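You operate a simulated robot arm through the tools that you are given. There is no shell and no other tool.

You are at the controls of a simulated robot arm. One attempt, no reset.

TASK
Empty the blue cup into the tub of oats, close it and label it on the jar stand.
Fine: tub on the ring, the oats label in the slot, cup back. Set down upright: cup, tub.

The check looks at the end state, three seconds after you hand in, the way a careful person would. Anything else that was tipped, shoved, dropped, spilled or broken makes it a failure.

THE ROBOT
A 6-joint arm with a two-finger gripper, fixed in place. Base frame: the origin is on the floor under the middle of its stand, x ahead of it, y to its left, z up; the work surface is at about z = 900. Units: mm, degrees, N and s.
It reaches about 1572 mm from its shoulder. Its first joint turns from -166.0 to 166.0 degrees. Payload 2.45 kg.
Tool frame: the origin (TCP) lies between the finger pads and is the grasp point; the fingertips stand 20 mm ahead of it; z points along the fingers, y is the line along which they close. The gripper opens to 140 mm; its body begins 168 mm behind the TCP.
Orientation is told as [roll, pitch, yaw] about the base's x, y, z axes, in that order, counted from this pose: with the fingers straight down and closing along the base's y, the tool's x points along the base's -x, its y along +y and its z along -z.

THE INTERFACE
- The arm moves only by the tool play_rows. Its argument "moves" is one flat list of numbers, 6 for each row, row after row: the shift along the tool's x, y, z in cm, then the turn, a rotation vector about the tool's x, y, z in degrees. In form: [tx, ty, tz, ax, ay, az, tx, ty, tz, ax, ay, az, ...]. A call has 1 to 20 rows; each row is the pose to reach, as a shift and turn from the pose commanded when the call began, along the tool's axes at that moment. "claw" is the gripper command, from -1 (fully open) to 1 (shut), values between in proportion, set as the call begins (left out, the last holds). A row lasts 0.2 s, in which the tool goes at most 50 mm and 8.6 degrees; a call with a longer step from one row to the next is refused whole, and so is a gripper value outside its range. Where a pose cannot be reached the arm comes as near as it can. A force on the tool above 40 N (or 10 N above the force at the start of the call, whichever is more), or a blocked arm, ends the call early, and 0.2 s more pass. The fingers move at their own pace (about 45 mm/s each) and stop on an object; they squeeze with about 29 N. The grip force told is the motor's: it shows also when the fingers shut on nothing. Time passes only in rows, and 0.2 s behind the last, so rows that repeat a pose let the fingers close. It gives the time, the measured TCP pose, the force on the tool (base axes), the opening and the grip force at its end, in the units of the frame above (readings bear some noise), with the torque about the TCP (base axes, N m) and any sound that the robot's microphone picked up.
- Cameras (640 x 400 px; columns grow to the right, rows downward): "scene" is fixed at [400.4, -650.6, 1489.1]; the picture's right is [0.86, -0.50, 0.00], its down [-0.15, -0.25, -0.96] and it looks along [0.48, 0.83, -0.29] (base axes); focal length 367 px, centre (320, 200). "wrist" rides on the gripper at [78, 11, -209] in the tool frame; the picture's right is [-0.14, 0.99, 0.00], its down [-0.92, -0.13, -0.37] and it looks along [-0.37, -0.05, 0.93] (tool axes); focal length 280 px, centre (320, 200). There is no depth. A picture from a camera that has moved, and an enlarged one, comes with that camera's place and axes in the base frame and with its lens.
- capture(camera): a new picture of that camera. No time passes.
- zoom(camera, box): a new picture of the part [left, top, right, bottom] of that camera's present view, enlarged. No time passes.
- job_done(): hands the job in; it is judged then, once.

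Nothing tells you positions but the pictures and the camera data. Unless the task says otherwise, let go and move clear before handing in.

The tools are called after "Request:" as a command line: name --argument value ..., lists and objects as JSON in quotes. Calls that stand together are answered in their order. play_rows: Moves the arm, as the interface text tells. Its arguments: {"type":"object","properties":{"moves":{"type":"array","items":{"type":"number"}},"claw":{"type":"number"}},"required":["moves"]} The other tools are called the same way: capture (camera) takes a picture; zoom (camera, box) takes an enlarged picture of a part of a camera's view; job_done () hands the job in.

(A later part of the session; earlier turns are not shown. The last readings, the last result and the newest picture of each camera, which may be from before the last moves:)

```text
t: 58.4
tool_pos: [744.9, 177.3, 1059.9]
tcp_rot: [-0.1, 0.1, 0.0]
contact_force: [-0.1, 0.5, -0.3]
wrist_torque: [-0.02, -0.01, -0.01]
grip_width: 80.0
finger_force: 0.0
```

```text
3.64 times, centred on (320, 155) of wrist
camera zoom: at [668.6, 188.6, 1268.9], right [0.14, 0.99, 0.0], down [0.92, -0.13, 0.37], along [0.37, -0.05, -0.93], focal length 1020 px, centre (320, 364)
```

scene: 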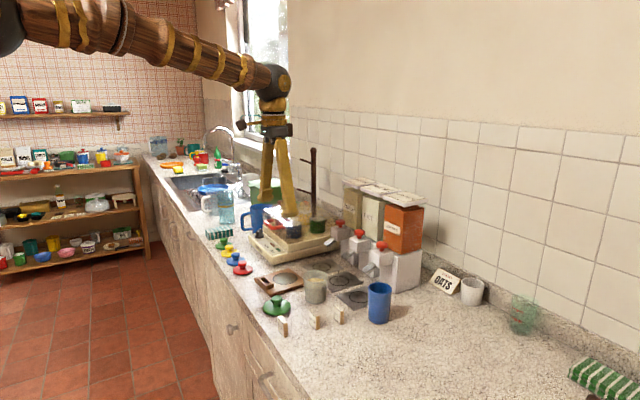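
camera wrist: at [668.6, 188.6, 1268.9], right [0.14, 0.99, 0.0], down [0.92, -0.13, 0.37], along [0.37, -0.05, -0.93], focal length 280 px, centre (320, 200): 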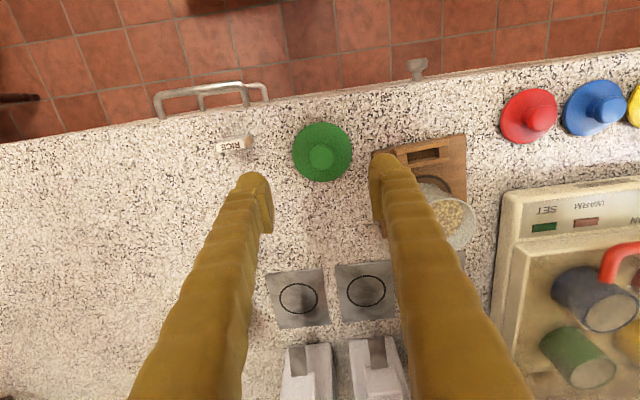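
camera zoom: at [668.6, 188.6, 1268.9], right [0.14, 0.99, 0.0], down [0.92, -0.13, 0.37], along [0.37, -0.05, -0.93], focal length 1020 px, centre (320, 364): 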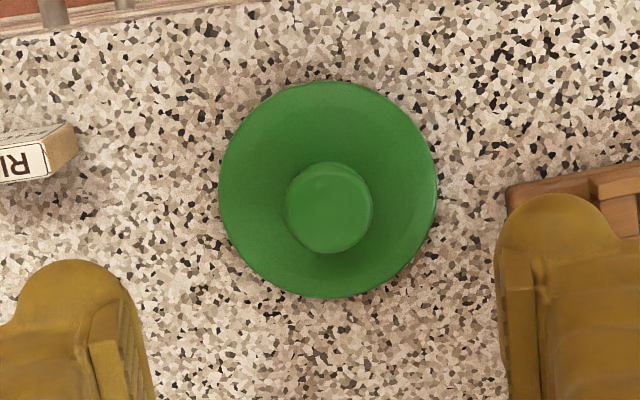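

The lid's knob is at (746, 181) with its top near z 935. I correct y by 3 mm and descend most of the way with the fingers 60 mm apart.

Request:
play_rows --moves '[0.05, 0.32, 2.5, 0, 0, 0, 0.05, 0.32, 5.0, 0, 0, 0, 0.05, 0.32, 7.5, 0, 0, 0, 0.05, 0.32, 9.5, 0, 0, 0, 0.05, 0.32, 10.5, 0, 0, 0, 0.05, 0.32, 10.5, 0, 0, 0]' --claw 0.143

Request:
capture --camera "wrist"

Request:
zoom --camera "scene" --box '[230, 250, 350, 330]'

```text
t: 59.8
tool_pos: [745.2, 180.3, 956.2]
tcp_rot: [0.0, 0.0, 0.1]
contact_force: [-0.3, 0.4, -0.1]
wrist_torque: [-0.01, -0.03, -0.01]
grip_width: 60.0
finger_force: 0.0
```

```text
taken
camera wrist: at [668.1, 191.8, 1164.8], right [0.14, 0.99, 0.0], down [0.92, -0.13, 0.37], along [0.37, -0.05, -0.93], focal length 280 px, centre (320, 200)
```

wrist: 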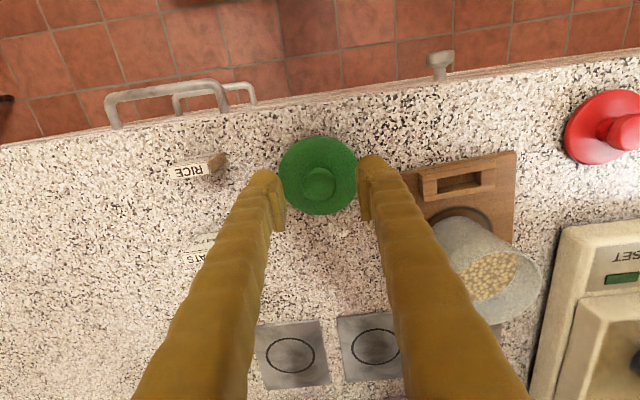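

```text
5.00 times, centred on (290, 290) of scene
camera zoom: at [400.4, -650.6, 1489.1], right [0.86, -0.5, 0.0], down [-0.15, -0.25, -0.96], along [0.48, 0.83, -0.29], focal length 1833 px, centre (470, -250)
```

zoom: 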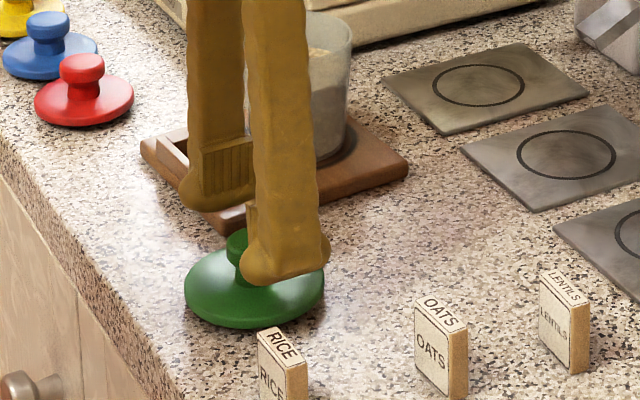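

Fingertips are level with the knob top and well centred. I go down 20 mm more.

Request:
play_rows --moves '[0, 0, 0.7, 0, 0, 0, 0, 0, 1.4, 0, 0, 0, 0, 0, 1.95, 0, 0, 0, 0, 0, 1.95, 0, 0, 0]'

Request:
zoom --camera "scene" --box '[250, 270, 330, 325]'

Request:
capture --camera "wrist"

```text
t: 60.8
tool_pos: [744.4, 181.2, 936.2]
tcp_rot: [0.1, 0.0, 0.0]
contact_force: [0.3, 0.2, -1.1]
wrist_torque: [-0.01, 0.0, 0.03]
grip_width: 60.0
finger_force: 0.0
```

```text
7.27 times, centred on (290, 298) of scene
camera zoom: at [400.4, -650.6, 1489.1], right [0.86, -0.5, 0.0], down [-0.15, -0.25, -0.96], along [0.48, 0.83, -0.29], focal length 2666 px, centre (538, -509)
```

zoom: 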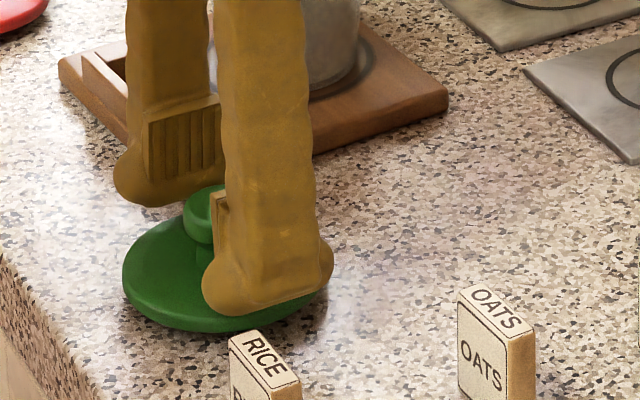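

```text
taken
camera wrist: at [666.8, 191.7, 1146.5], right [0.14, 0.99, 0.0], down [0.92, -0.13, 0.37], along [0.37, -0.05, -0.93], focal length 280 px, centre (320, 200)
```

wrist: 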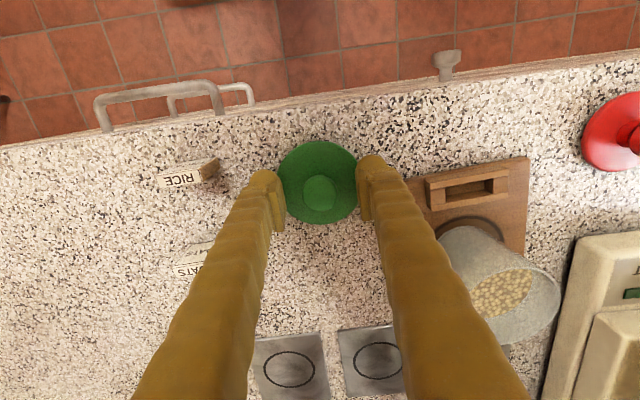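

The fingers flank the knob. Closing on it.

Request:
play_rows --moves '[0, 0, 0, 0, 0, 0, 0, 0, 0, 0, 0, 0, 0, 0, 0, 0, 0, 0, 0, 0, 0, 0, 0, 0, 0, 0, 0, 0, 0, 0]' --claw 1

Request:
zoom --camera "scene" --box '[250, 270, 330, 325]'

Request:
zoom --camera "wrist" --box '[250, 120, 390, 250]'

```text
t: 62.0
tool_pos: [744.1, 179.8, 937.2]
tcp_rot: [-0.1, 0.0, -0.1]
contact_force: [-0.1, 0.2, 0.6]
wrist_torque: [-0.01, 0.0, -0.02]
grip_width: 27.8
finger_force: 29.0
```

```text
7.27 times, centred on (290, 298) of scene
camera zoom: at [400.4, -650.6, 1489.1], right [0.86, -0.5, 0.0], down [-0.15, -0.25, -0.96], along [0.48, 0.83, -0.29], focal length 2666 px, centre (538, -509)
```

zoom: 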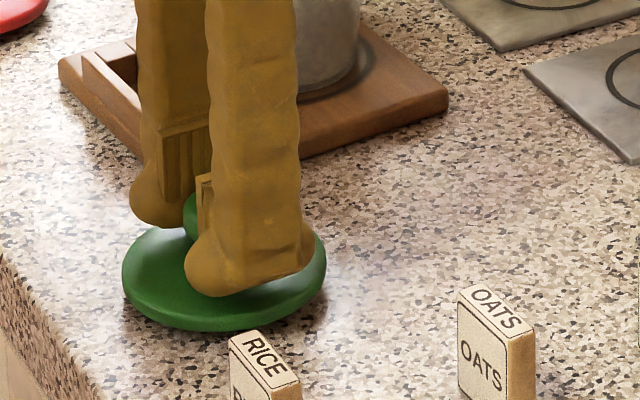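

```text
3.08 times, centred on (320, 185) of wrist
camera zoom: at [666.9, 191.7, 1146.6], right [0.14, 0.99, 0.0], down [0.92, -0.13, 0.37], along [0.37, -0.05, -0.93], focal length 863 px, centre (320, 246)
```

zoom: 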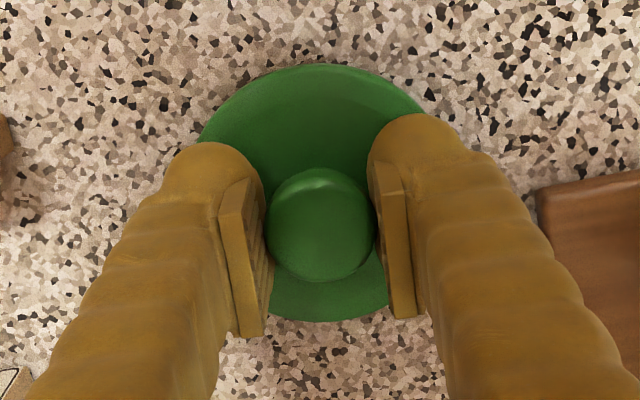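

The knob is held (27.8 mm). I lift the lid slightly and check.

Request:
play_rows --moves '[0, 0, -0.5, 0, 0, 0, 0, 0, -1.5, 0, 0, 0, 0, 0, -3, 0, 0, 0, 0, 0, -5, 0, 0, 0, 0, 0, -7, 0, 0, 0, 0, 0, -9, 0, 0, 0, 0, 0, -11, 0, 0, 0, 0, 0, -11, 0, 0, 0]'

Request:
zoom --camera "scene" --box '[240, 220, 340, 300]'

Request:
capture --camera "wrist"

```text
t: 63.8
tool_pos: [744.2, 181.1, 1049.8]
tcp_rot: [0.0, 0.0, 0.1]
contact_force: [-0.1, -0.3, -0.5]
wrist_torque: [-0.02, 0.0, -0.02]
grip_width: 27.6
finger_force: 28.8
```

```text
5.00 times, centred on (290, 260) of scene
camera zoom: at [400.4, -650.6, 1489.1], right [0.86, -0.5, 0.0], down [-0.15, -0.25, -0.96], along [0.48, 0.83, -0.29], focal length 1833 px, centre (470, -100)
```

zoom: 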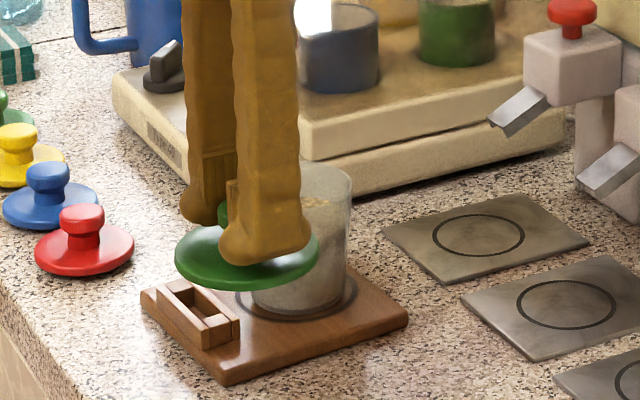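

```text
taken
camera wrist: at [667.1, 192.5, 1258.0], right [0.14, 0.99, 0.0], down [0.92, -0.13, 0.37], along [0.37, -0.05, -0.93], focal length 280 px, centre (320, 200)
```

wrist: 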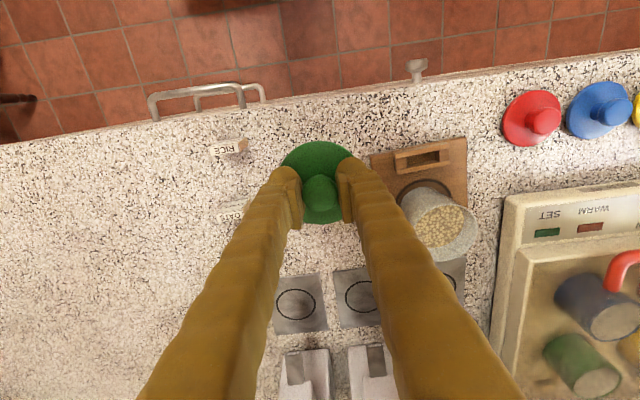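

The lid is up and level. I carry it over the tub, whose centre is about (833.6, 306.5).

Request:
play_rows --moves '[-0.5, 0.7, 0, 0, 0, 0, -1.6, 2.3, 0, 0, 0, 0, -3.2, 4.5, 0, 0, 0, 0, -4.9, 6.9, 0, 0, 0, 0, -6.6, 9.3, 0, 0, 0, 0, -7.9, 11.2, 0, 0, 0, 0, -8.6, 12.2, 0, 0, 0, 0, -8.85, 12.5, 0, 0, 0, 0, -8.85, 12.5, 0, 0, 0, 0]'

Request:
capture --camera "wrist"

Request:
zoom --camera "scene" --box '[250, 220, 350, 300]'

```text
t: 65.8
tool_pos: [834.5, 308.5, 1050.2]
tcp_rot: [0.0, 0.0, 0.0]
contact_force: [0.0, -0.3, -0.8]
wrist_torque: [-0.01, -0.01, -0.01]
grip_width: 27.4
finger_force: 29.3
```

```text
taken
camera wrist: at [757.1, 319.2, 1258.9], right [0.14, 0.99, 0.0], down [0.92, -0.13, 0.37], along [0.37, -0.05, -0.93], focal length 280 px, centre (320, 200)
```

wrist: 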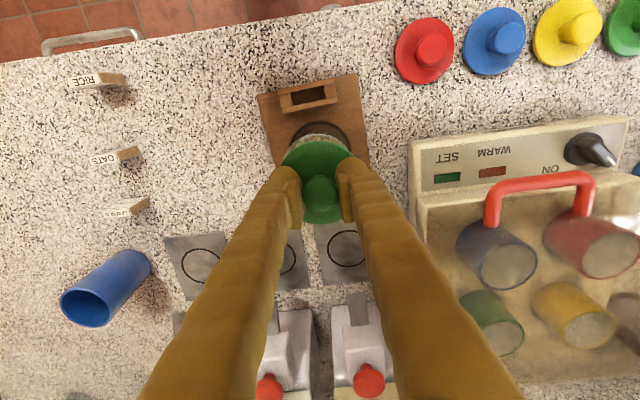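

```text
5.00 times, centred on (300, 260) of scene
camera zoom: at [400.4, -650.6, 1489.1], right [0.86, -0.5, 0.0], down [-0.15, -0.25, -0.96], along [0.48, 0.83, -0.29], focal length 1833 px, centre (420, -100)
```

zoom: 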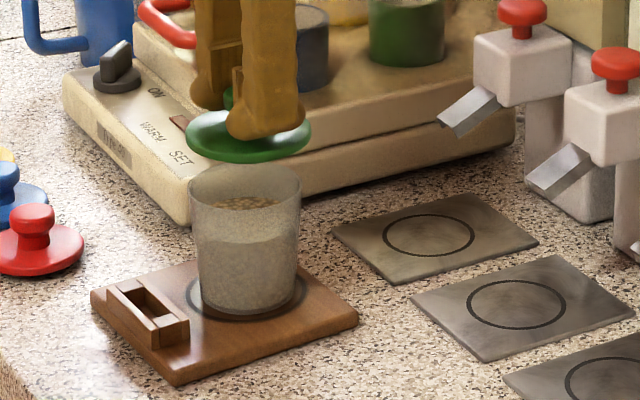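

The lid hovers over the tub. I zoom both views to check alignment accurately before lowering.

Request:
zoom --camera "scene" --box '[280, 235, 325, 285]'

Request:
zoom --camera "wrist" --box '[260, 110, 380, 240]'

```text
8.00 times, centred on (302, 260) of scene
camera zoom: at [400.4, -650.6, 1489.1], right [0.86, -0.5, 0.0], down [-0.15, -0.25, -0.96], along [0.48, 0.83, -0.29], focal length 2933 px, centre (460, -280)
```

zoom: 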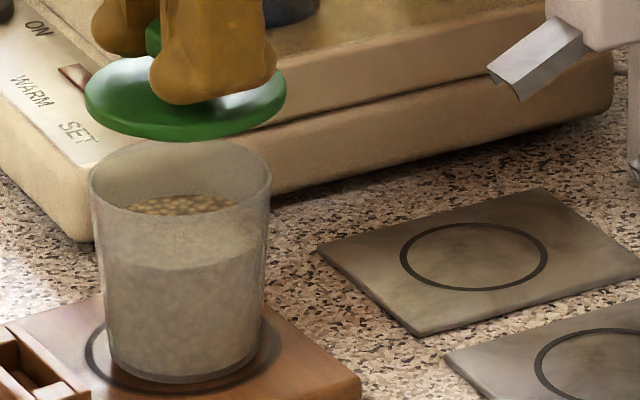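

```text
3.08 times, centred on (320, 175) of wrist
camera zoom: at [757.1, 319.2, 1258.9], right [0.14, 0.99, 0.0], down [0.92, -0.13, 0.37], along [0.37, -0.05, -0.93], focal length 863 px, centre (320, 277)
```

zoom: 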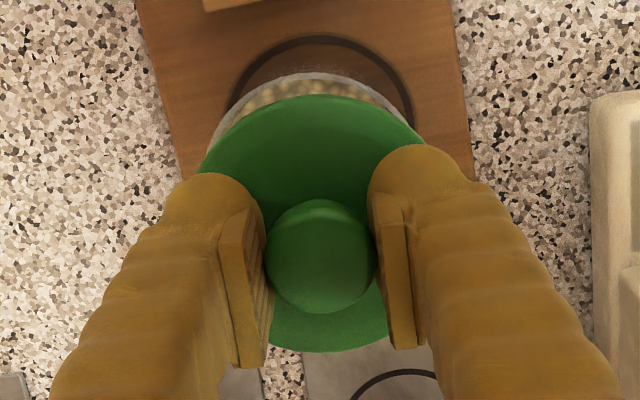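

The lid needs a shift of about (−4, −2) mm to sit centred over the tub at (831, 306.5). I apply that and lower it partway.

Request:
play_rows --moves '[0.43, -0.19, 0.3, 0, 0, 0, 0.43, -0.19, 0.8, 0, 0, 0, 0.43, -0.19, 1.4, 0, 0, 0, 0.43, -0.19, 1.8, 0, 0, 0, 0.43, -0.19, 1.8, 0, 0, 0]'

Request:
zoom --camera "scene" --box '[280, 235, 325, 285]'

Request:
zoom --camera "wrist" --box '[260, 110, 380, 240]'

```text
t: 67.0
tool_pos: [830.3, 305.3, 1030.6]
tcp_rot: [0.0, 0.0, 0.0]
contact_force: [0.2, 0.3, 0.5]
wrist_torque: [0.0, 0.02, 0.02]
grip_width: 27.4
finger_force: 29.1
```

```text
8.00 times, centred on (302, 260) of scene
camera zoom: at [400.4, -650.6, 1489.1], right [0.86, -0.5, 0.0], down [-0.15, -0.25, -0.96], along [0.48, 0.83, -0.29], focal length 2933 px, centre (460, -280)
```

zoom: 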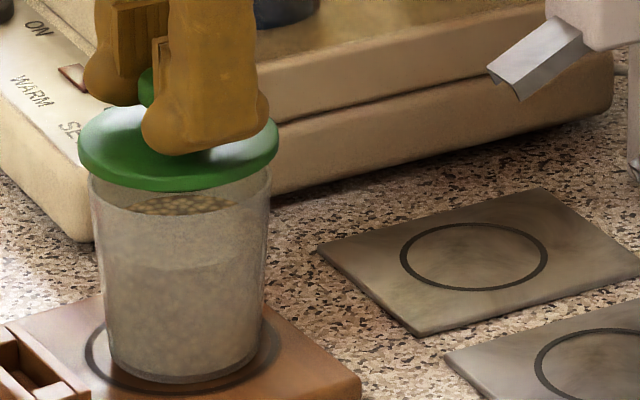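

```text
3.08 times, centred on (320, 175) of wrist
camera zoom: at [752.2, 316.5, 1240.4], right [0.14, 0.99, 0.0], down [0.92, -0.13, 0.37], along [0.37, -0.05, -0.93], focal length 863 px, centre (320, 277)
```

zoom: 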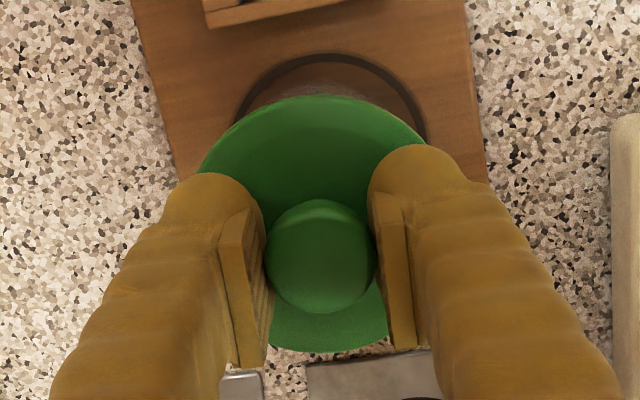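

Now well aligned. I lower in small steps to contact.

Request:
play_rows --moves '[-0.08, 0.06, 0.3, 0, 0, 0, -0.08, 0.06, 0.6, 0, 0, 0, -0.08, 0.06, 0.6, 0, 0, 0]'

Request:
play_rows --moves '[0, 0, 0.15, 0, 0, 0, 0, 0, 0.15, 0, 0, 0]'

Request:
zoom --camera "scene" --box '[280, 235, 325, 285]'

```text
t: 67.8
tool_pos: [830.1, 305.6, 1024.8]
tcp_rot: [0.0, 0.1, 0.1]
contact_force: [-0.2, 0.3, 0.3]
wrist_torque: [0.0, -0.03, -0.01]
grip_width: 27.5
finger_force: 29.3
```

```text
t: 68.4
tool_pos: [829.7, 304.1, 1023.0]
tcp_rot: [0.0, 0.0, 0.1]
contact_force: [0.5, -1.0, -0.1]
wrist_torque: [-0.03, 0.0, 0.04]
grip_width: 27.5
finger_force: 29.9
```

```text
8.00 times, centred on (302, 260) of scene
camera zoom: at [400.4, -650.6, 1489.1], right [0.86, -0.5, 0.0], down [-0.15, -0.25, -0.96], along [0.48, 0.83, -0.29], focal length 2933 px, centre (460, -280)
```

zoom: 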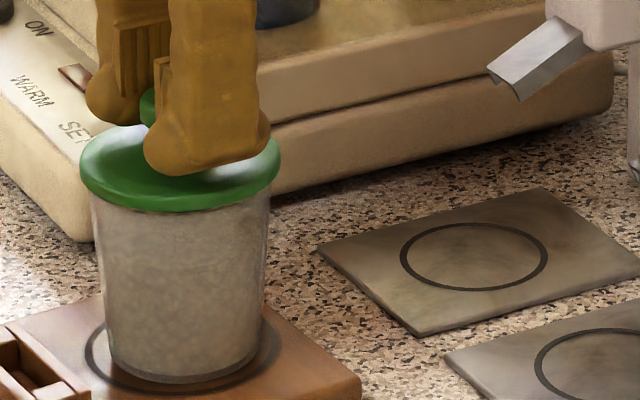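

Nearly there and centred. I continue in 1 mm steps with force checks.

Request:
play_rows --moves '[0, 0, 0.1, 0, 0, 0, 0, 0, 0.1, 0, 0, 0]'

Request:
play_rows --moves '[0, 0, 0.1, 0, 0, 0, 0, 0, 0.1, 0, 0, 0]'

Request:
zoom --camera "scene" --box '[280, 235, 325, 285]'

```text
t: 69.0
tool_pos: [829.9, 304.6, 1020.9]
tcp_rot: [0.0, 0.1, 0.0]
contact_force: [0.2, 0.8, -0.2]
wrist_torque: [0.0, -0.03, 0.03]
grip_width: 27.9
finger_force: 29.0
```

```text
t: 69.6
tool_pos: [830.0, 305.2, 1021.5]
tcp_rot: [0.0, -0.1, 0.0]
contact_force: [0.8, 0.7, -0.2]
wrist_torque: [0.0, 0.01, 0.01]
grip_width: 27.6
finger_force: 28.8
```

```text
8.00 times, centred on (302, 260) of scene
camera zoom: at [400.4, -650.6, 1489.1], right [0.86, -0.5, 0.0], down [-0.15, -0.25, -0.96], along [0.48, 0.83, -0.29], focal length 2933 px, centre (460, -280)
```

zoom: 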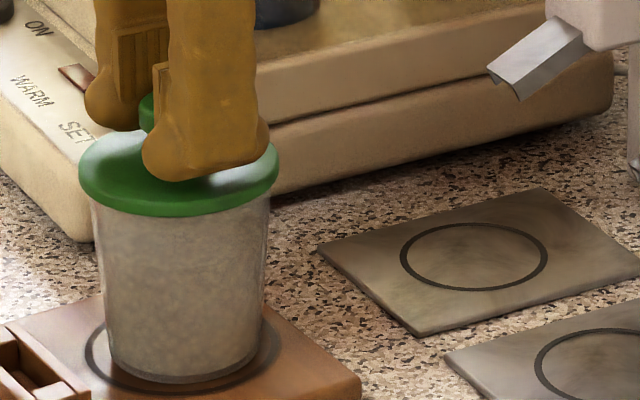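

No contact yet. I continue stepping down.

Request:
play_rows --moves '[-0.06, 0, 0.12, 0, 0, 0, -0.06, 0, 0.12, 0, 0, 0]'

Request:
play_rows --moves '[0, 0, 0.12, 0, 0, 0, 0, 0, 0.12, 0, 0, 0]'

Request:
zoom --camera "scene" --box '[280, 235, 325, 285]'

```text
t: 70.2
tool_pos: [830.0, 304.8, 1019.6]
tcp_rot: [0.1, 0.0, 0.0]
contact_force: [0.4, 0.0, -1.7]
wrist_torque: [-0.01, -0.01, 0.02]
grip_width: 27.7
finger_force: 29.1
```

```text
t: 70.8
tool_pos: [830.7, 305.2, 1019.0]
tcp_rot: [0.1, 0.1, 0.1]
contact_force: [0.3, 0.3, -0.7]
wrist_torque: [0.02, 0.0, 0.0]
grip_width: 27.4
finger_force: 28.7
```

```text
8.00 times, centred on (302, 260) of scene
camera zoom: at [400.4, -650.6, 1489.1], right [0.86, -0.5, 0.0], down [-0.15, -0.25, -0.96], along [0.48, 0.83, -0.29], focal length 2933 px, centre (460, -280)
```

zoom: 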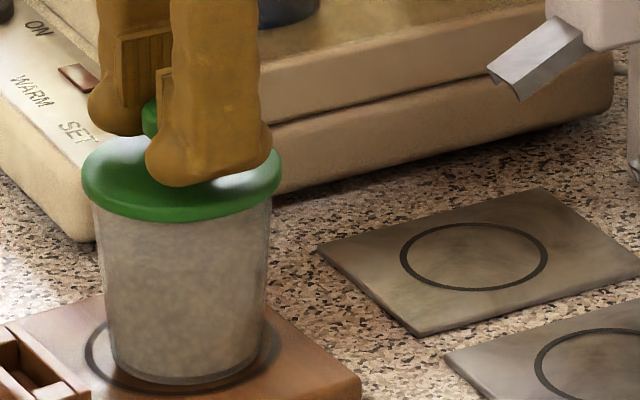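

Still free, with the lid centred over the rim. Continuing in small steps.

Request:
play_rows --moves '[0, 0, 0.12, 0, 0, 0, 0, 0, 0.12, 0, 0, 0]'

Request:
play_rows --moves '[0, 0, 0.12, 0, 0, 0, 0, 0, 0.12, 0, 0, 0]'

Request:
zoom --camera "scene" --box '[280, 235, 325, 285]'

Request:
zoom --camera "wrist" --box '[260, 110, 380, 240]'

```text
t: 71.4
tool_pos: [830.8, 305.0, 1018.3]
tcp_rot: [0.0, -0.1, 0.0]
contact_force: [0.2, -0.7, 16.7]
wrist_torque: [-0.05, -0.01, -0.04]
grip_width: 27.5
finger_force: 29.2
```

```text
t: 72.0
tool_pos: [830.9, 304.3, 1017.8]
tcp_rot: [0.0, -0.2, 0.0]
contact_force: [0.1, 2.0, 37.2]
wrist_torque: [0.07, -0.05, 0.04]
grip_width: 27.5
finger_force: 29.0
```

```text
8.00 times, centred on (302, 260) of scene
camera zoom: at [400.4, -650.6, 1489.1], right [0.86, -0.5, 0.0], down [-0.15, -0.25, -0.96], along [0.48, 0.83, -0.29], focal length 2933 px, centre (460, -280)
```

zoom: 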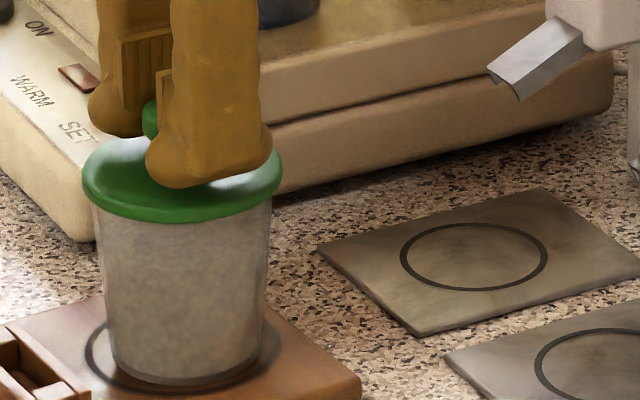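

```text
3.08 times, centred on (320, 175) of wrist
camera zoom: at [752.6, 315.7, 1226.8], right [0.14, 0.99, 0.0], down [0.92, -0.13, 0.37], along [0.37, -0.05, -0.93], focal length 863 px, centre (320, 277)
```

zoom: 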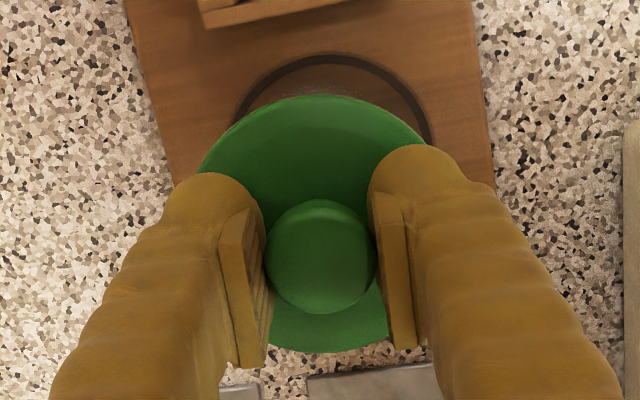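

The lid makes contact flush on the rim (37 N, level). I relieve the press and release the knob.

Request:
play_rows --moves '[0, 0, -0.1, 0, 0, 0, 0, 0, -0.2, 0, 0, 0]'

Request:
play_rows --moves '[0, 0, 0, 0, 0, 0, 0, 0, 0, 0, 0, 0, 0, 0, 0, 0, 0, 0]' --claw 0.143

Request:
zoom --camera "scene" --box '[280, 235, 325, 285]'

Request:
zoom --camera "wrist" --box '[260, 110, 380, 240]'

```text
t: 72.6
tool_pos: [830.1, 304.8, 1017.2]
tcp_rot: [-0.1, 0.0, 0.0]
contact_force: [5.4, -1.0, 25.1]
wrist_torque: [-0.07, -0.5, 0.03]
grip_width: 27.4
finger_force: 29.2
```

```text
t: 73.4
tool_pos: [829.2, 305.2, 1017.6]
tcp_rot: [0.0, 0.0, 0.0]
contact_force: [-0.2, 0.5, 1.1]
wrist_torque: [-0.02, 0.0, 0.0]
grip_width: 59.7
finger_force: 0.0
heard: snap
```

```text
8.00 times, centred on (302, 260) of scene
camera zoom: at [400.4, -650.6, 1489.1], right [0.86, -0.5, 0.0], down [-0.15, -0.25, -0.96], along [0.48, 0.83, -0.29], focal length 2933 px, centre (460, -280)
```

zoom: 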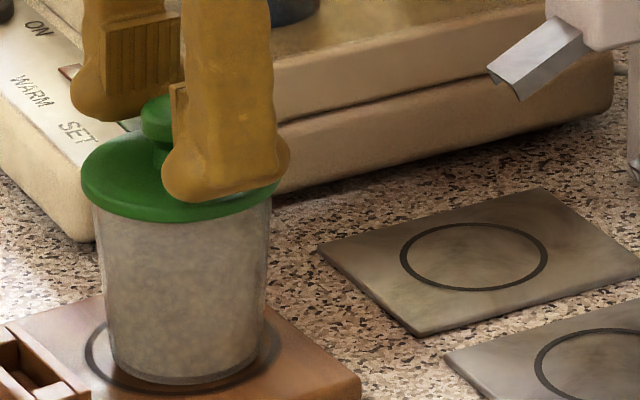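

```text
3.08 times, centred on (320, 175) of wrist
camera zoom: at [752.7, 316.3, 1226.7], right [0.14, 0.99, 0.0], down [0.92, -0.13, 0.37], along [0.37, -0.05, -0.93], focal length 863 px, centre (320, 277)
```

zoom: 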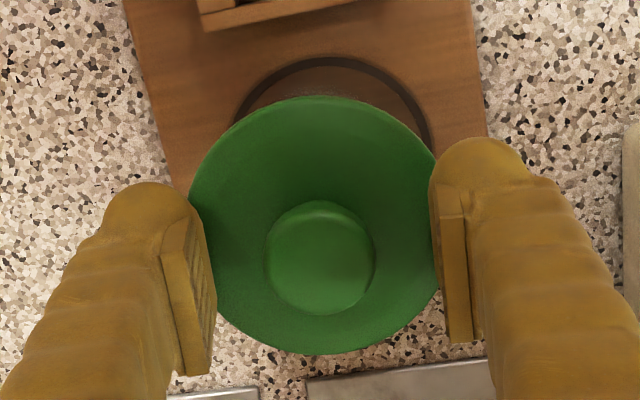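

I heard a snap and the lid looks seated level on the tub. I rise clear and then head to the OATS tile near (799, 60).

Request:
play_rows --moves '[0, 0, -1.5, 0, 0, 0, 0, 0, -4, 0, 0, 0, 0, 0, -7, 0, 0, 0, 0, 0, -10, 0, 0, 0, 0, 0, -10, 0, 0, 0]'

Request:
capture --camera "wrist"

Request:
zoom --camera "scene" --box '[250, 225, 350, 305]'

```text
t: 74.6
tool_pos: [832.7, 303.3, 1117.8]
tcp_rot: [0.0, 0.1, -0.1]
contact_force: [0.0, -0.3, 0.5]
wrist_torque: [0.0, 0.02, -0.02]
grip_width: 59.8
finger_force: 0.0
```

```text
taken
camera wrist: at [755.3, 315.0, 1327.1], right [0.14, 0.99, 0.0], down [0.92, -0.13, 0.37], along [0.37, -0.05, -0.93], focal length 280 px, centre (320, 200)
```

wrist: 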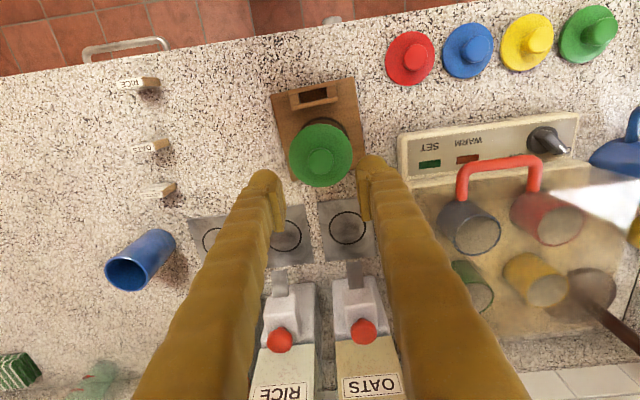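

```text
5.00 times, centred on (300, 265) of scene
camera zoom: at [400.4, -650.6, 1489.1], right [0.86, -0.5, 0.0], down [-0.15, -0.25, -0.96], along [0.48, 0.83, -0.29], focal length 1833 px, centre (420, -125)
```

zoom: 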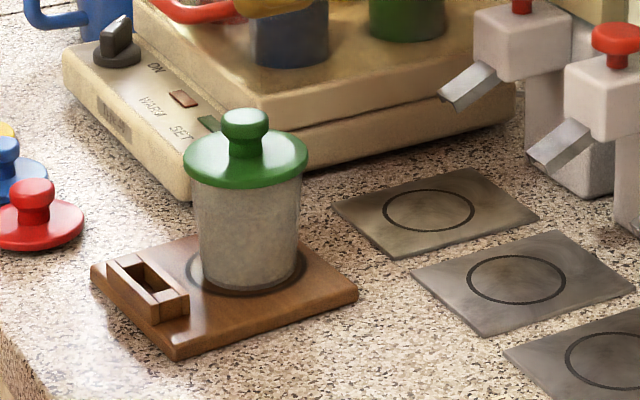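

The lid sits level on the tub in the ring. I zoom on the slot from here for an extra measurement, then move above the OATS tile.

Request:
zoom --camera "wrist" --box '[265, 70, 365, 130]'

Request:
play_rows --moves '[0.4, -3.8, 0.5, 0, 0, -0.5, 0.9, -8, 1.2, 0, 0, -1, 1.5, -12.3, 2, 0, 0, -1.7, 2.2, -16.6, 3, 0, 0, -2.4, 2.9, -20.8, 4, 0, 0, -3, 3.4, -24.4, 4.5, 0, 0, -3.3, 3.4, -24.4, 4.5, 0, 0, -3.3]'

Request:
capture --camera "wrist"

Request:
zoom --camera "wrist" --box '[270, 100, 370, 200]'

```text
6.40 times, centred on (315, 100) of wrist
camera zoom: at [755.3, 315.0, 1327.1], right [0.14, 0.99, 0.0], down [0.92, -0.13, 0.37], along [0.37, -0.05, -0.93], focal length 1794 px, centre (352, 840)
```

zoom: 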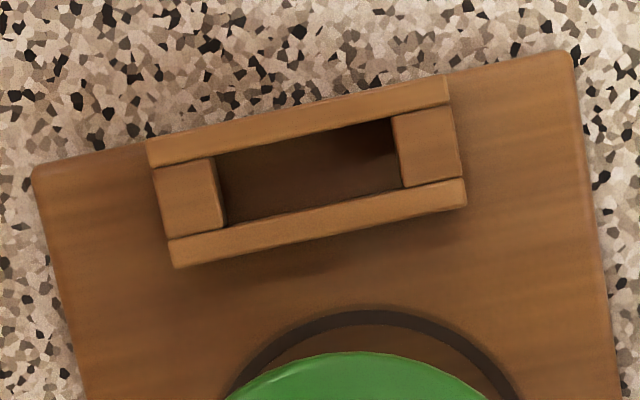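

```text
t: 76.2
tool_pos: [795.1, 62.2, 1070.5]
tcp_rot: [-0.1, 0.1, 3.4]
contact_force: [-0.6, 0.1, 0.3]
wrist_torque: [-0.01, 0.0, -0.03]
grip_width: 59.7
finger_force: 0.1
```

```text
taken
camera wrist: at [717.0, 68.3, 1279.8], right [0.08, 1.0, 0.0], down [0.93, -0.07, 0.37], along [0.37, -0.03, -0.93], focal length 280 px, centre (320, 200)
```

wrist: 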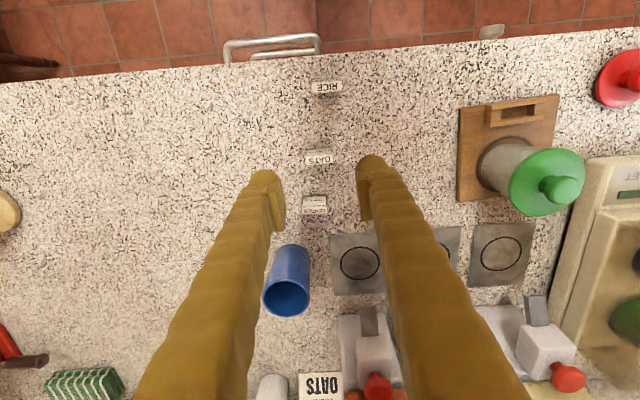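

```text
4.00 times, centred on (320, 150) of wrist
camera zoom: at [717.0, 68.3, 1279.8], right [0.08, 1.0, 0.0], down [0.93, -0.07, 0.37], along [0.37, -0.03, -0.93], focal length 1122 px, centre (320, 400)
```

zoom: 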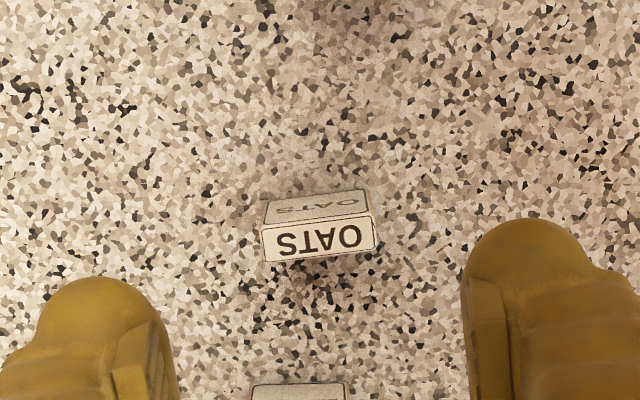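

Slot centre re-measures at (763.7, 304.5), inner size about 37.6 × 14.5 mm; the OATS tile is at (799.7, 61.3), about 35 × 11 mm, same angle. I correct and descend toward the tile.

Request:
play_rows --moves '[-0.415, -0.09, 2.5, 0, 0, 0, -0.415, -0.09, 5, 0, 0, 0, -0.415, -0.09, 7.5, 0, 0, 0, -0.415, -0.09, 10, 0, 0, 0, -0.415, -0.09, 11.3, 0, 0, 0, -0.415, -0.09, 11.3, 0, 0, 0]'

Request:
capture --camera "wrist"

Request:
zoom --camera "wrist" --box '[250, 130, 390, 240]'

Request:
zoom --camera "scene" --box '[270, 280, 360, 345]'

```text
t: 77.6
tool_pos: [799.1, 60.2, 958.7]
tcp_rot: [-0.1, 0.0, 3.3]
contact_force: [0.0, 0.5, -0.2]
wrist_torque: [-0.01, 0.01, 0.0]
grip_width: 59.9
finger_force: 0.0
```

```text
taken
camera wrist: at [721.8, 66.7, 1168.4], right [0.08, 1.0, 0.0], down [0.93, -0.07, 0.37], along [0.37, -0.03, -0.93], focal length 280 px, centre (320, 200)
```

wrist: 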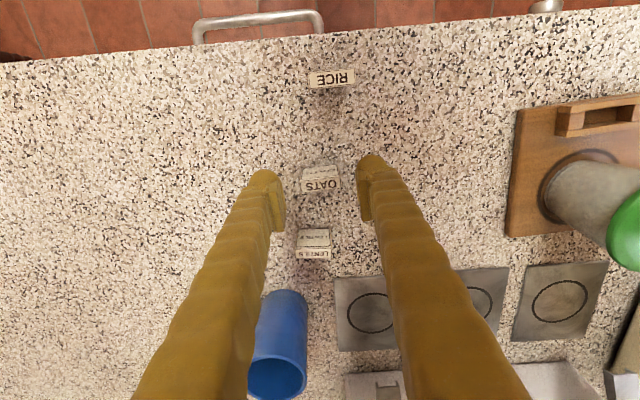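

```text
3.64 times, centred on (320, 185) of wrist
camera zoom: at [721.8, 66.7, 1168.4], right [0.08, 1.0, 0.0], down [0.93, -0.07, 0.37], along [0.37, -0.03, -0.93], focal length 1020 px, centre (320, 254)
```

zoom: 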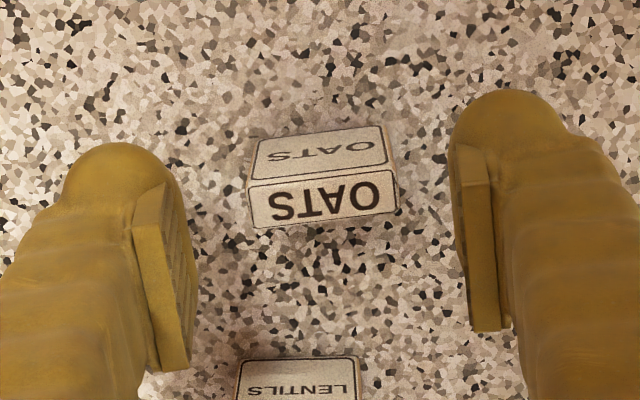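

```text
6.15 times, centred on (315, 312) of scene
camera zoom: at [400.4, -650.6, 1489.1], right [0.86, -0.5, 0.0], down [-0.15, -0.25, -0.96], along [0.48, 0.83, -0.29], focal length 2256 px, centre (351, -492)
```

zoom: 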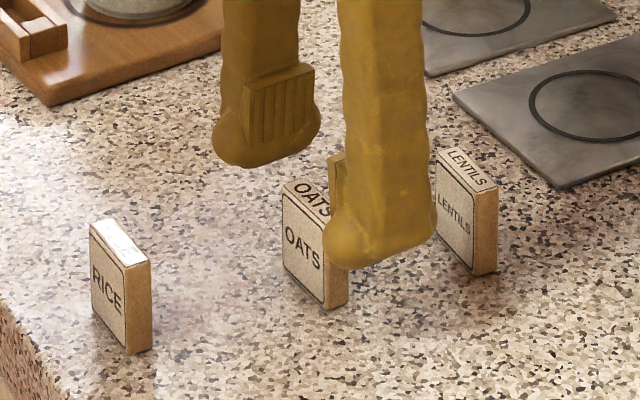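

The tile is centred between the fingers. I descend to grip its upper part, leaving room below for the slot block.

Request:
play_rows --moves '[0, 0.07, 0.8, 0, 0, 0, 0, 0.07, 1.6, 0, 0, 0, 0, 0.07, 2.3, 0, 0, 0, 0, 0.07, 2.3, 0, 0, 0]'

Request:
zoom --camera "scene" --box '[270, 280, 360, 345]'

Request:
zoom --camera "wrist" --box '[250, 130, 390, 240]'

```text
t: 78.6
tool_pos: [800.3, 61.0, 937.7]
tcp_rot: [0.0, 0.0, 3.3]
contact_force: [-0.2, 0.0, -0.6]
wrist_torque: [0.01, 0.03, -0.01]
grip_width: 59.8
finger_force: 0.0
```

```text
6.15 times, centred on (315, 312) of scene
camera zoom: at [400.4, -650.6, 1489.1], right [0.86, -0.5, 0.0], down [-0.15, -0.25, -0.96], along [0.48, 0.83, -0.29], focal length 2256 px, centre (351, -492)
```

zoom: 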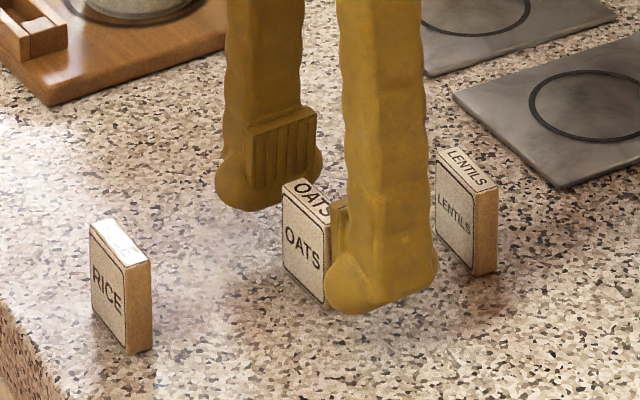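

```text
3.64 times, centred on (320, 185) of wrist
camera zoom: at [722.9, 67.2, 1146.7], right [0.08, 1.0, 0.0], down [0.93, -0.07, 0.37], along [0.37, -0.03, -0.93], focal length 1020 px, centre (320, 254)
```

zoom: 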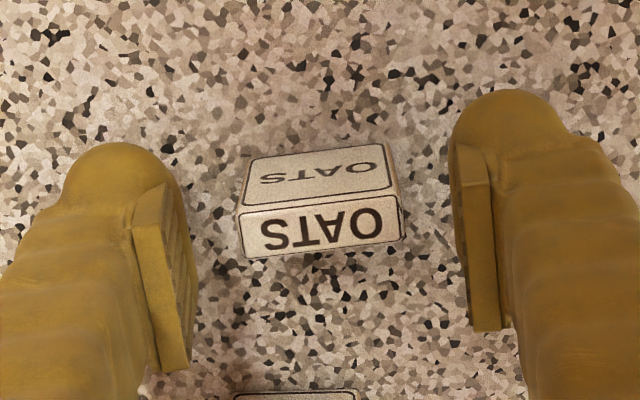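

I lower 2 mm more for a firmer hold, then close on the tile.

Request:
play_rows --moves '[0, 0, 0.2, 0, 0, 0, 0, 0, 0.2, 0, 0, 0]'

Request:
play_rows --moves '[0, 0, 0, 0, 0, 0, 0, 0, 0, 0, 0, 0, 0, 0, 0, 0, 0, 0, 0, 0, 0, 0, 0, 0, 0, 0, 0, 0, 0, 0]' --claw 1

Request:
zoom --camera "scene" --box '[270, 280, 360, 345]'

Request:
zoom --camera "wrist" --box '[250, 130, 390, 240]'

```text
t: 79.2
tool_pos: [801.7, 61.2, 935.7]
tcp_rot: [0.0, 0.0, 3.2]
contact_force: [-0.2, -0.3, 0.9]
wrist_torque: [0.02, 0.01, 0.01]
grip_width: 60.4
finger_force: 0.0
```

```text
t: 80.4
tool_pos: [801.1, 60.9, 936.9]
tcp_rot: [0.0, -0.1, 3.3]
contact_force: [-0.5, 0.0, 0.6]
wrist_torque: [0.02, 0.01, 0.0]
grip_width: 33.2
finger_force: 28.5
```

```text
6.15 times, centred on (315, 312) of scene
camera zoom: at [400.4, -650.6, 1489.1], right [0.86, -0.5, 0.0], down [-0.15, -0.25, -0.96], along [0.48, 0.83, -0.29], focal length 2256 px, centre (351, -492)
```

zoom: 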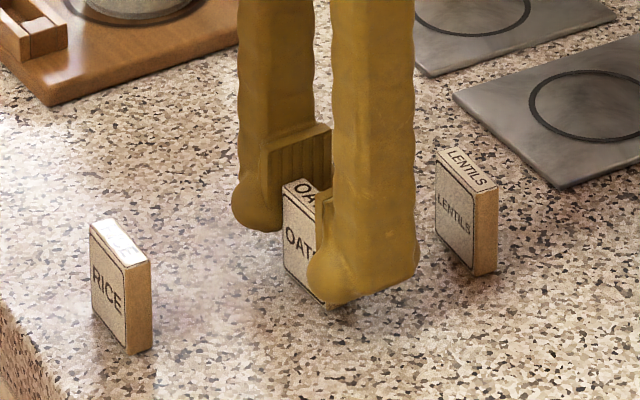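

```text
3.64 times, centred on (320, 185) of wrist
camera zoom: at [723.4, 67.6, 1144.5], right [0.08, 1.0, 0.0], down [0.93, -0.07, 0.37], along [0.37, -0.03, -0.93], focal length 1020 px, centre (320, 254)
```

zoom: 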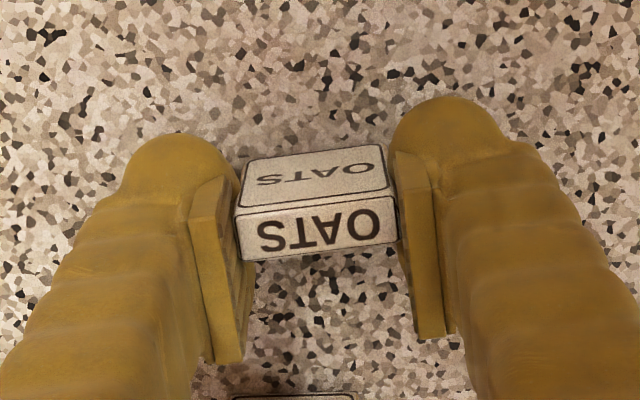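

The tile is held (33 mm, 29 N), its centre about 2 mm nearer the front than the TCP. I lift it and check that it hangs straight.

Request:
play_rows --moves '[0, 0, -0.5, 0, 0, 0, 0, 0, -1.5, 0, 0, 0, 0, 0, -3, 0, 0, 0, 0, 0, -5, 0, 0, 0, 0, 0, -7, 0, 0, 0, 0, 0, -7, 0, 0, 0]'

Request:
zoom --camera "scene" --box '[270, 260, 360, 345]'

Request:
zoom --camera "wrist" --box '[250, 130, 390, 240]'

```text
t: 81.8
tool_pos: [802.5, 59.0, 1005.6]
tcp_rot: [0.0, 0.0, 3.3]
contact_force: [-1.0, -0.2, 0.3]
wrist_torque: [-0.01, -0.01, 0.0]
grip_width: 32.9
finger_force: 28.8
```

```text
4.71 times, centred on (315, 302) of scene
camera zoom: at [400.4, -650.6, 1489.1], right [0.86, -0.5, 0.0], down [-0.15, -0.25, -0.96], along [0.48, 0.83, -0.29], focal length 1725 px, centre (344, -282)
```

zoom: 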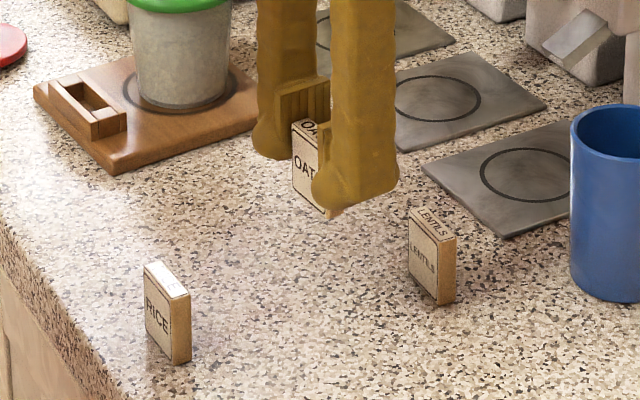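

```text
3.64 times, centred on (320, 185) of wrist
camera zoom: at [724.0, 66.6, 1214.6], right [0.08, 1.0, 0.0], down [0.93, -0.07, 0.37], along [0.37, -0.03, -0.93], focal length 1020 px, centre (320, 254)
```

zoom: 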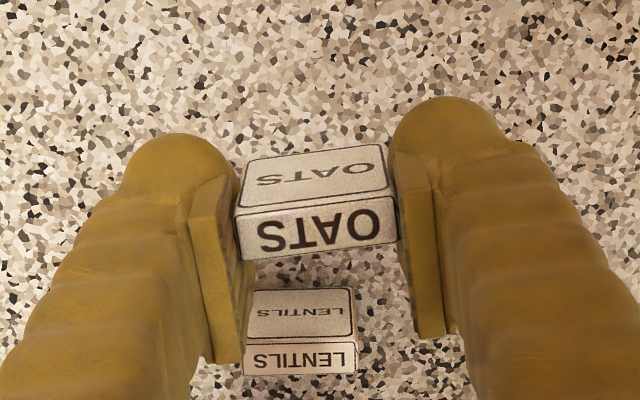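

The tile is hanging straight. I carry it over to above the slot, keeping clear of the lidded tub.

Request:
play_rows --moves '[0.44, 1.03, 0, 0, 0, 0, 1.4, 3.2, 0, 0, 0, 0, 2.4, 5.8, 0, 0, 0, 0, 3.17, 8.7, 0, 0, 0, 0, 2.915, 13.19, 0, 0, 0, 0, 2.656, 17.68, 0, 0, 0, 0, 2.425, 21.67, 0, 0, 0, 0, 2.298, 23.87, 0, 0, 0, 0, 2.256, 24.62, 0, 0, 0, 0, 2.256, 24.62, 0, 0, 0, 0]'

Request:
capture --camera "wrist"

Request:
zoom --camera "wrist" --box '[250, 130, 390, 240]'

Request:
zoom --camera "scene" --box '[240, 220, 330, 305]'

```text
t: 84.0
tool_pos: [763.9, 304.7, 1002.6]
tcp_rot: [0.1, 0.0, 3.3]
contact_force: [0.1, 0.3, 0.1]
wrist_torque: [0.0, 0.01, -0.01]
grip_width: 33.2
finger_force: 29.0
```

```text
taken
camera wrist: at [685.0, 311.9, 1213.2], right [0.08, 1.0, 0.0], down [0.93, -0.07, 0.37], along [0.37, -0.03, -0.93], focal length 280 px, centre (320, 200)
```

wrist: 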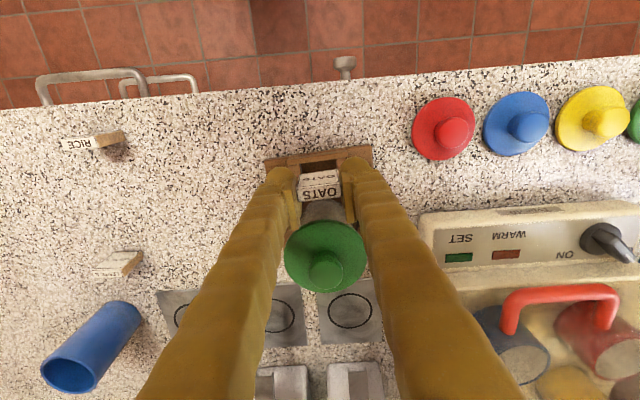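

```text
3.64 times, centred on (320, 185) of wrist
camera zoom: at [685.0, 311.9, 1213.2], right [0.08, 1.0, 0.0], down [0.93, -0.07, 0.37], along [0.37, -0.03, -0.93], focal length 1020 px, centre (320, 254)
```

zoom: 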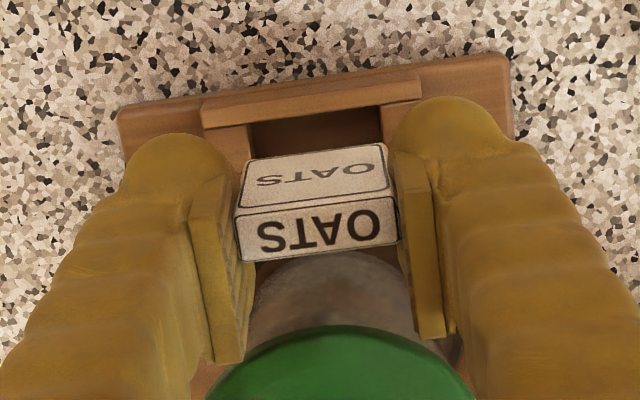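

```text
4.71 times, centred on (285, 262) of scene
camera zoom: at [400.4, -650.6, 1489.1], right [0.86, -0.5, 0.0], down [-0.15, -0.25, -0.96], along [0.48, 0.83, -0.29], focal length 1725 px, centre (485, -94)
```

zoom: 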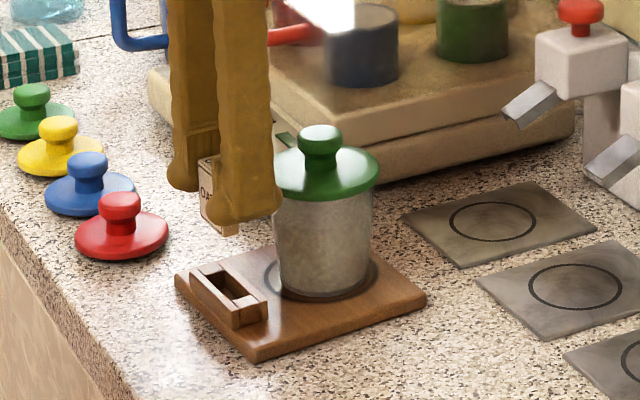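

The tile centre needs to shift about (+2.4, −0.6) mm to line up with the slot. I apply that and lower to just above the slot block.

Request:
play_rows --moves '[-0.236, -0.079, 0.8, 0, 0, 0, -0.236, -0.079, 1.8, 0, 0, 0, -0.236, -0.079, 2.8, 0, 0, 0, -0.236, -0.079, 3.4, 0, 0, 0, -0.236, -0.079, 3.4, 0, 0, 0]'

Request:
zoom --camera "wrist" --box '[250, 130, 390, 240]'

Request:
zoom --camera "scene" --box '[260, 250, 310, 300]'

```text
t: 85.2
tool_pos: [766.2, 303.3, 970.2]
tcp_rot: [0.0, 0.0, 3.2]
contact_force: [0.4, 1.0, 0.9]
wrist_torque: [0.0, -0.02, 0.02]
grip_width: 33.0
finger_force: 29.0
```

```text
3.64 times, centred on (320, 185) of wrist
camera zoom: at [688.2, 309.5, 1178.8], right [0.08, 1.0, 0.0], down [0.93, -0.07, 0.37], along [0.37, -0.03, -0.93], focal length 1020 px, centre (320, 254)
```

zoom: 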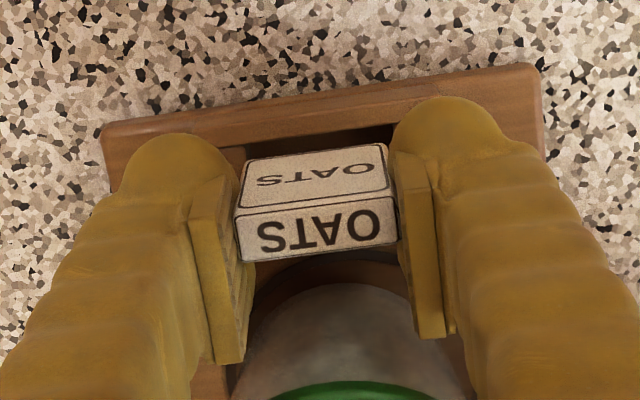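

```text
8.00 times, centred on (285, 275) of scene
camera zoom: at [400.4, -650.6, 1489.1], right [0.86, -0.5, 0.0], down [-0.15, -0.25, -0.96], along [0.48, 0.83, -0.29], focal length 2933 px, centre (600, -400)
```

zoom: 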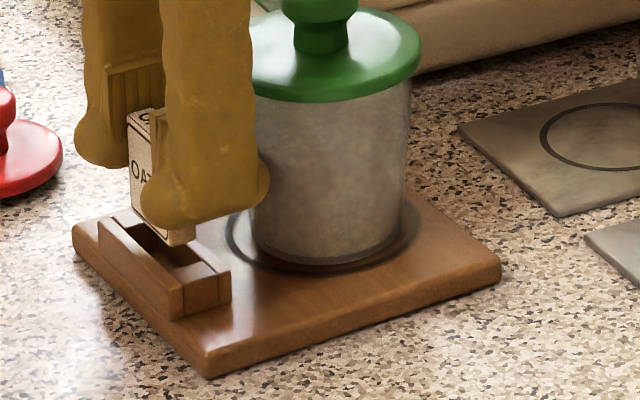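

I need a closer look at the tile bottom relative to the slot before inserting.

Request:
zoom --camera "scene" --box '[268, 262, 292, 292]'

Request:
zoom --camera "wrist" --box '[290, 155, 370, 215]'

Request:
play_rows --moves '[0, 0, 0, 0, 0, 0]'

```text
13.33 times, centred on (280, 277) of scene
camera zoom: at [400.4, -650.6, 1489.1], right [0.86, -0.5, 0.0], down [-0.15, -0.25, -0.96], along [0.48, 0.83, -0.29], focal length 4888 px, centre (853, -827)
```

zoom: 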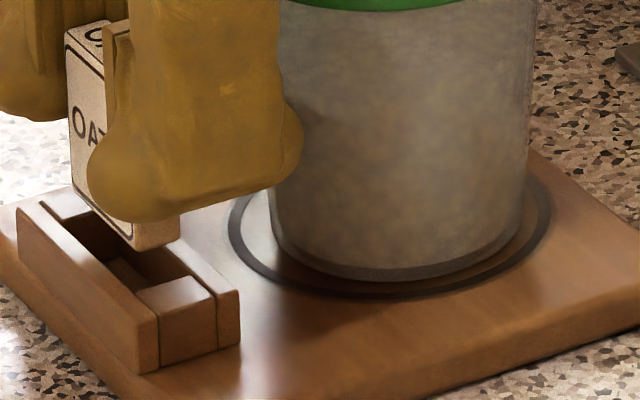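

```text
6.67 times, centred on (330, 185) of wrist
camera zoom: at [688.2, 309.5, 1178.8], right [0.08, 1.0, 0.0], down [0.93, -0.07, 0.37], along [0.37, -0.03, -0.93], focal length 1869 px, centre (253, 300)
```

zoom: 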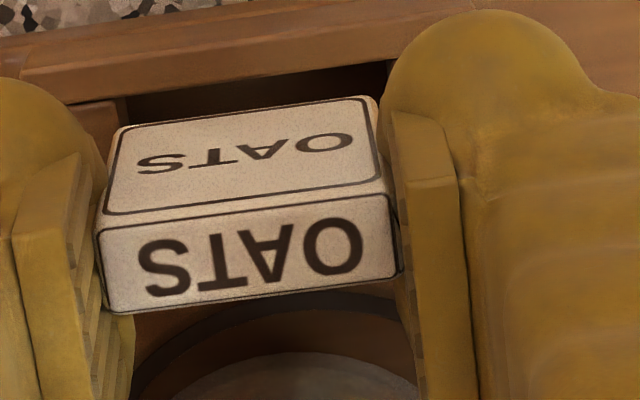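

```text
t: 85.6
tool_pos: [765.7, 303.0, 970.3]
tcp_rot: [0.0, 0.1, 3.3]
contact_force: [-0.8, 0.2, 0.3]
wrist_torque: [0.0, 0.03, -0.01]
grip_width: 33.1
finger_force: 29.4
```

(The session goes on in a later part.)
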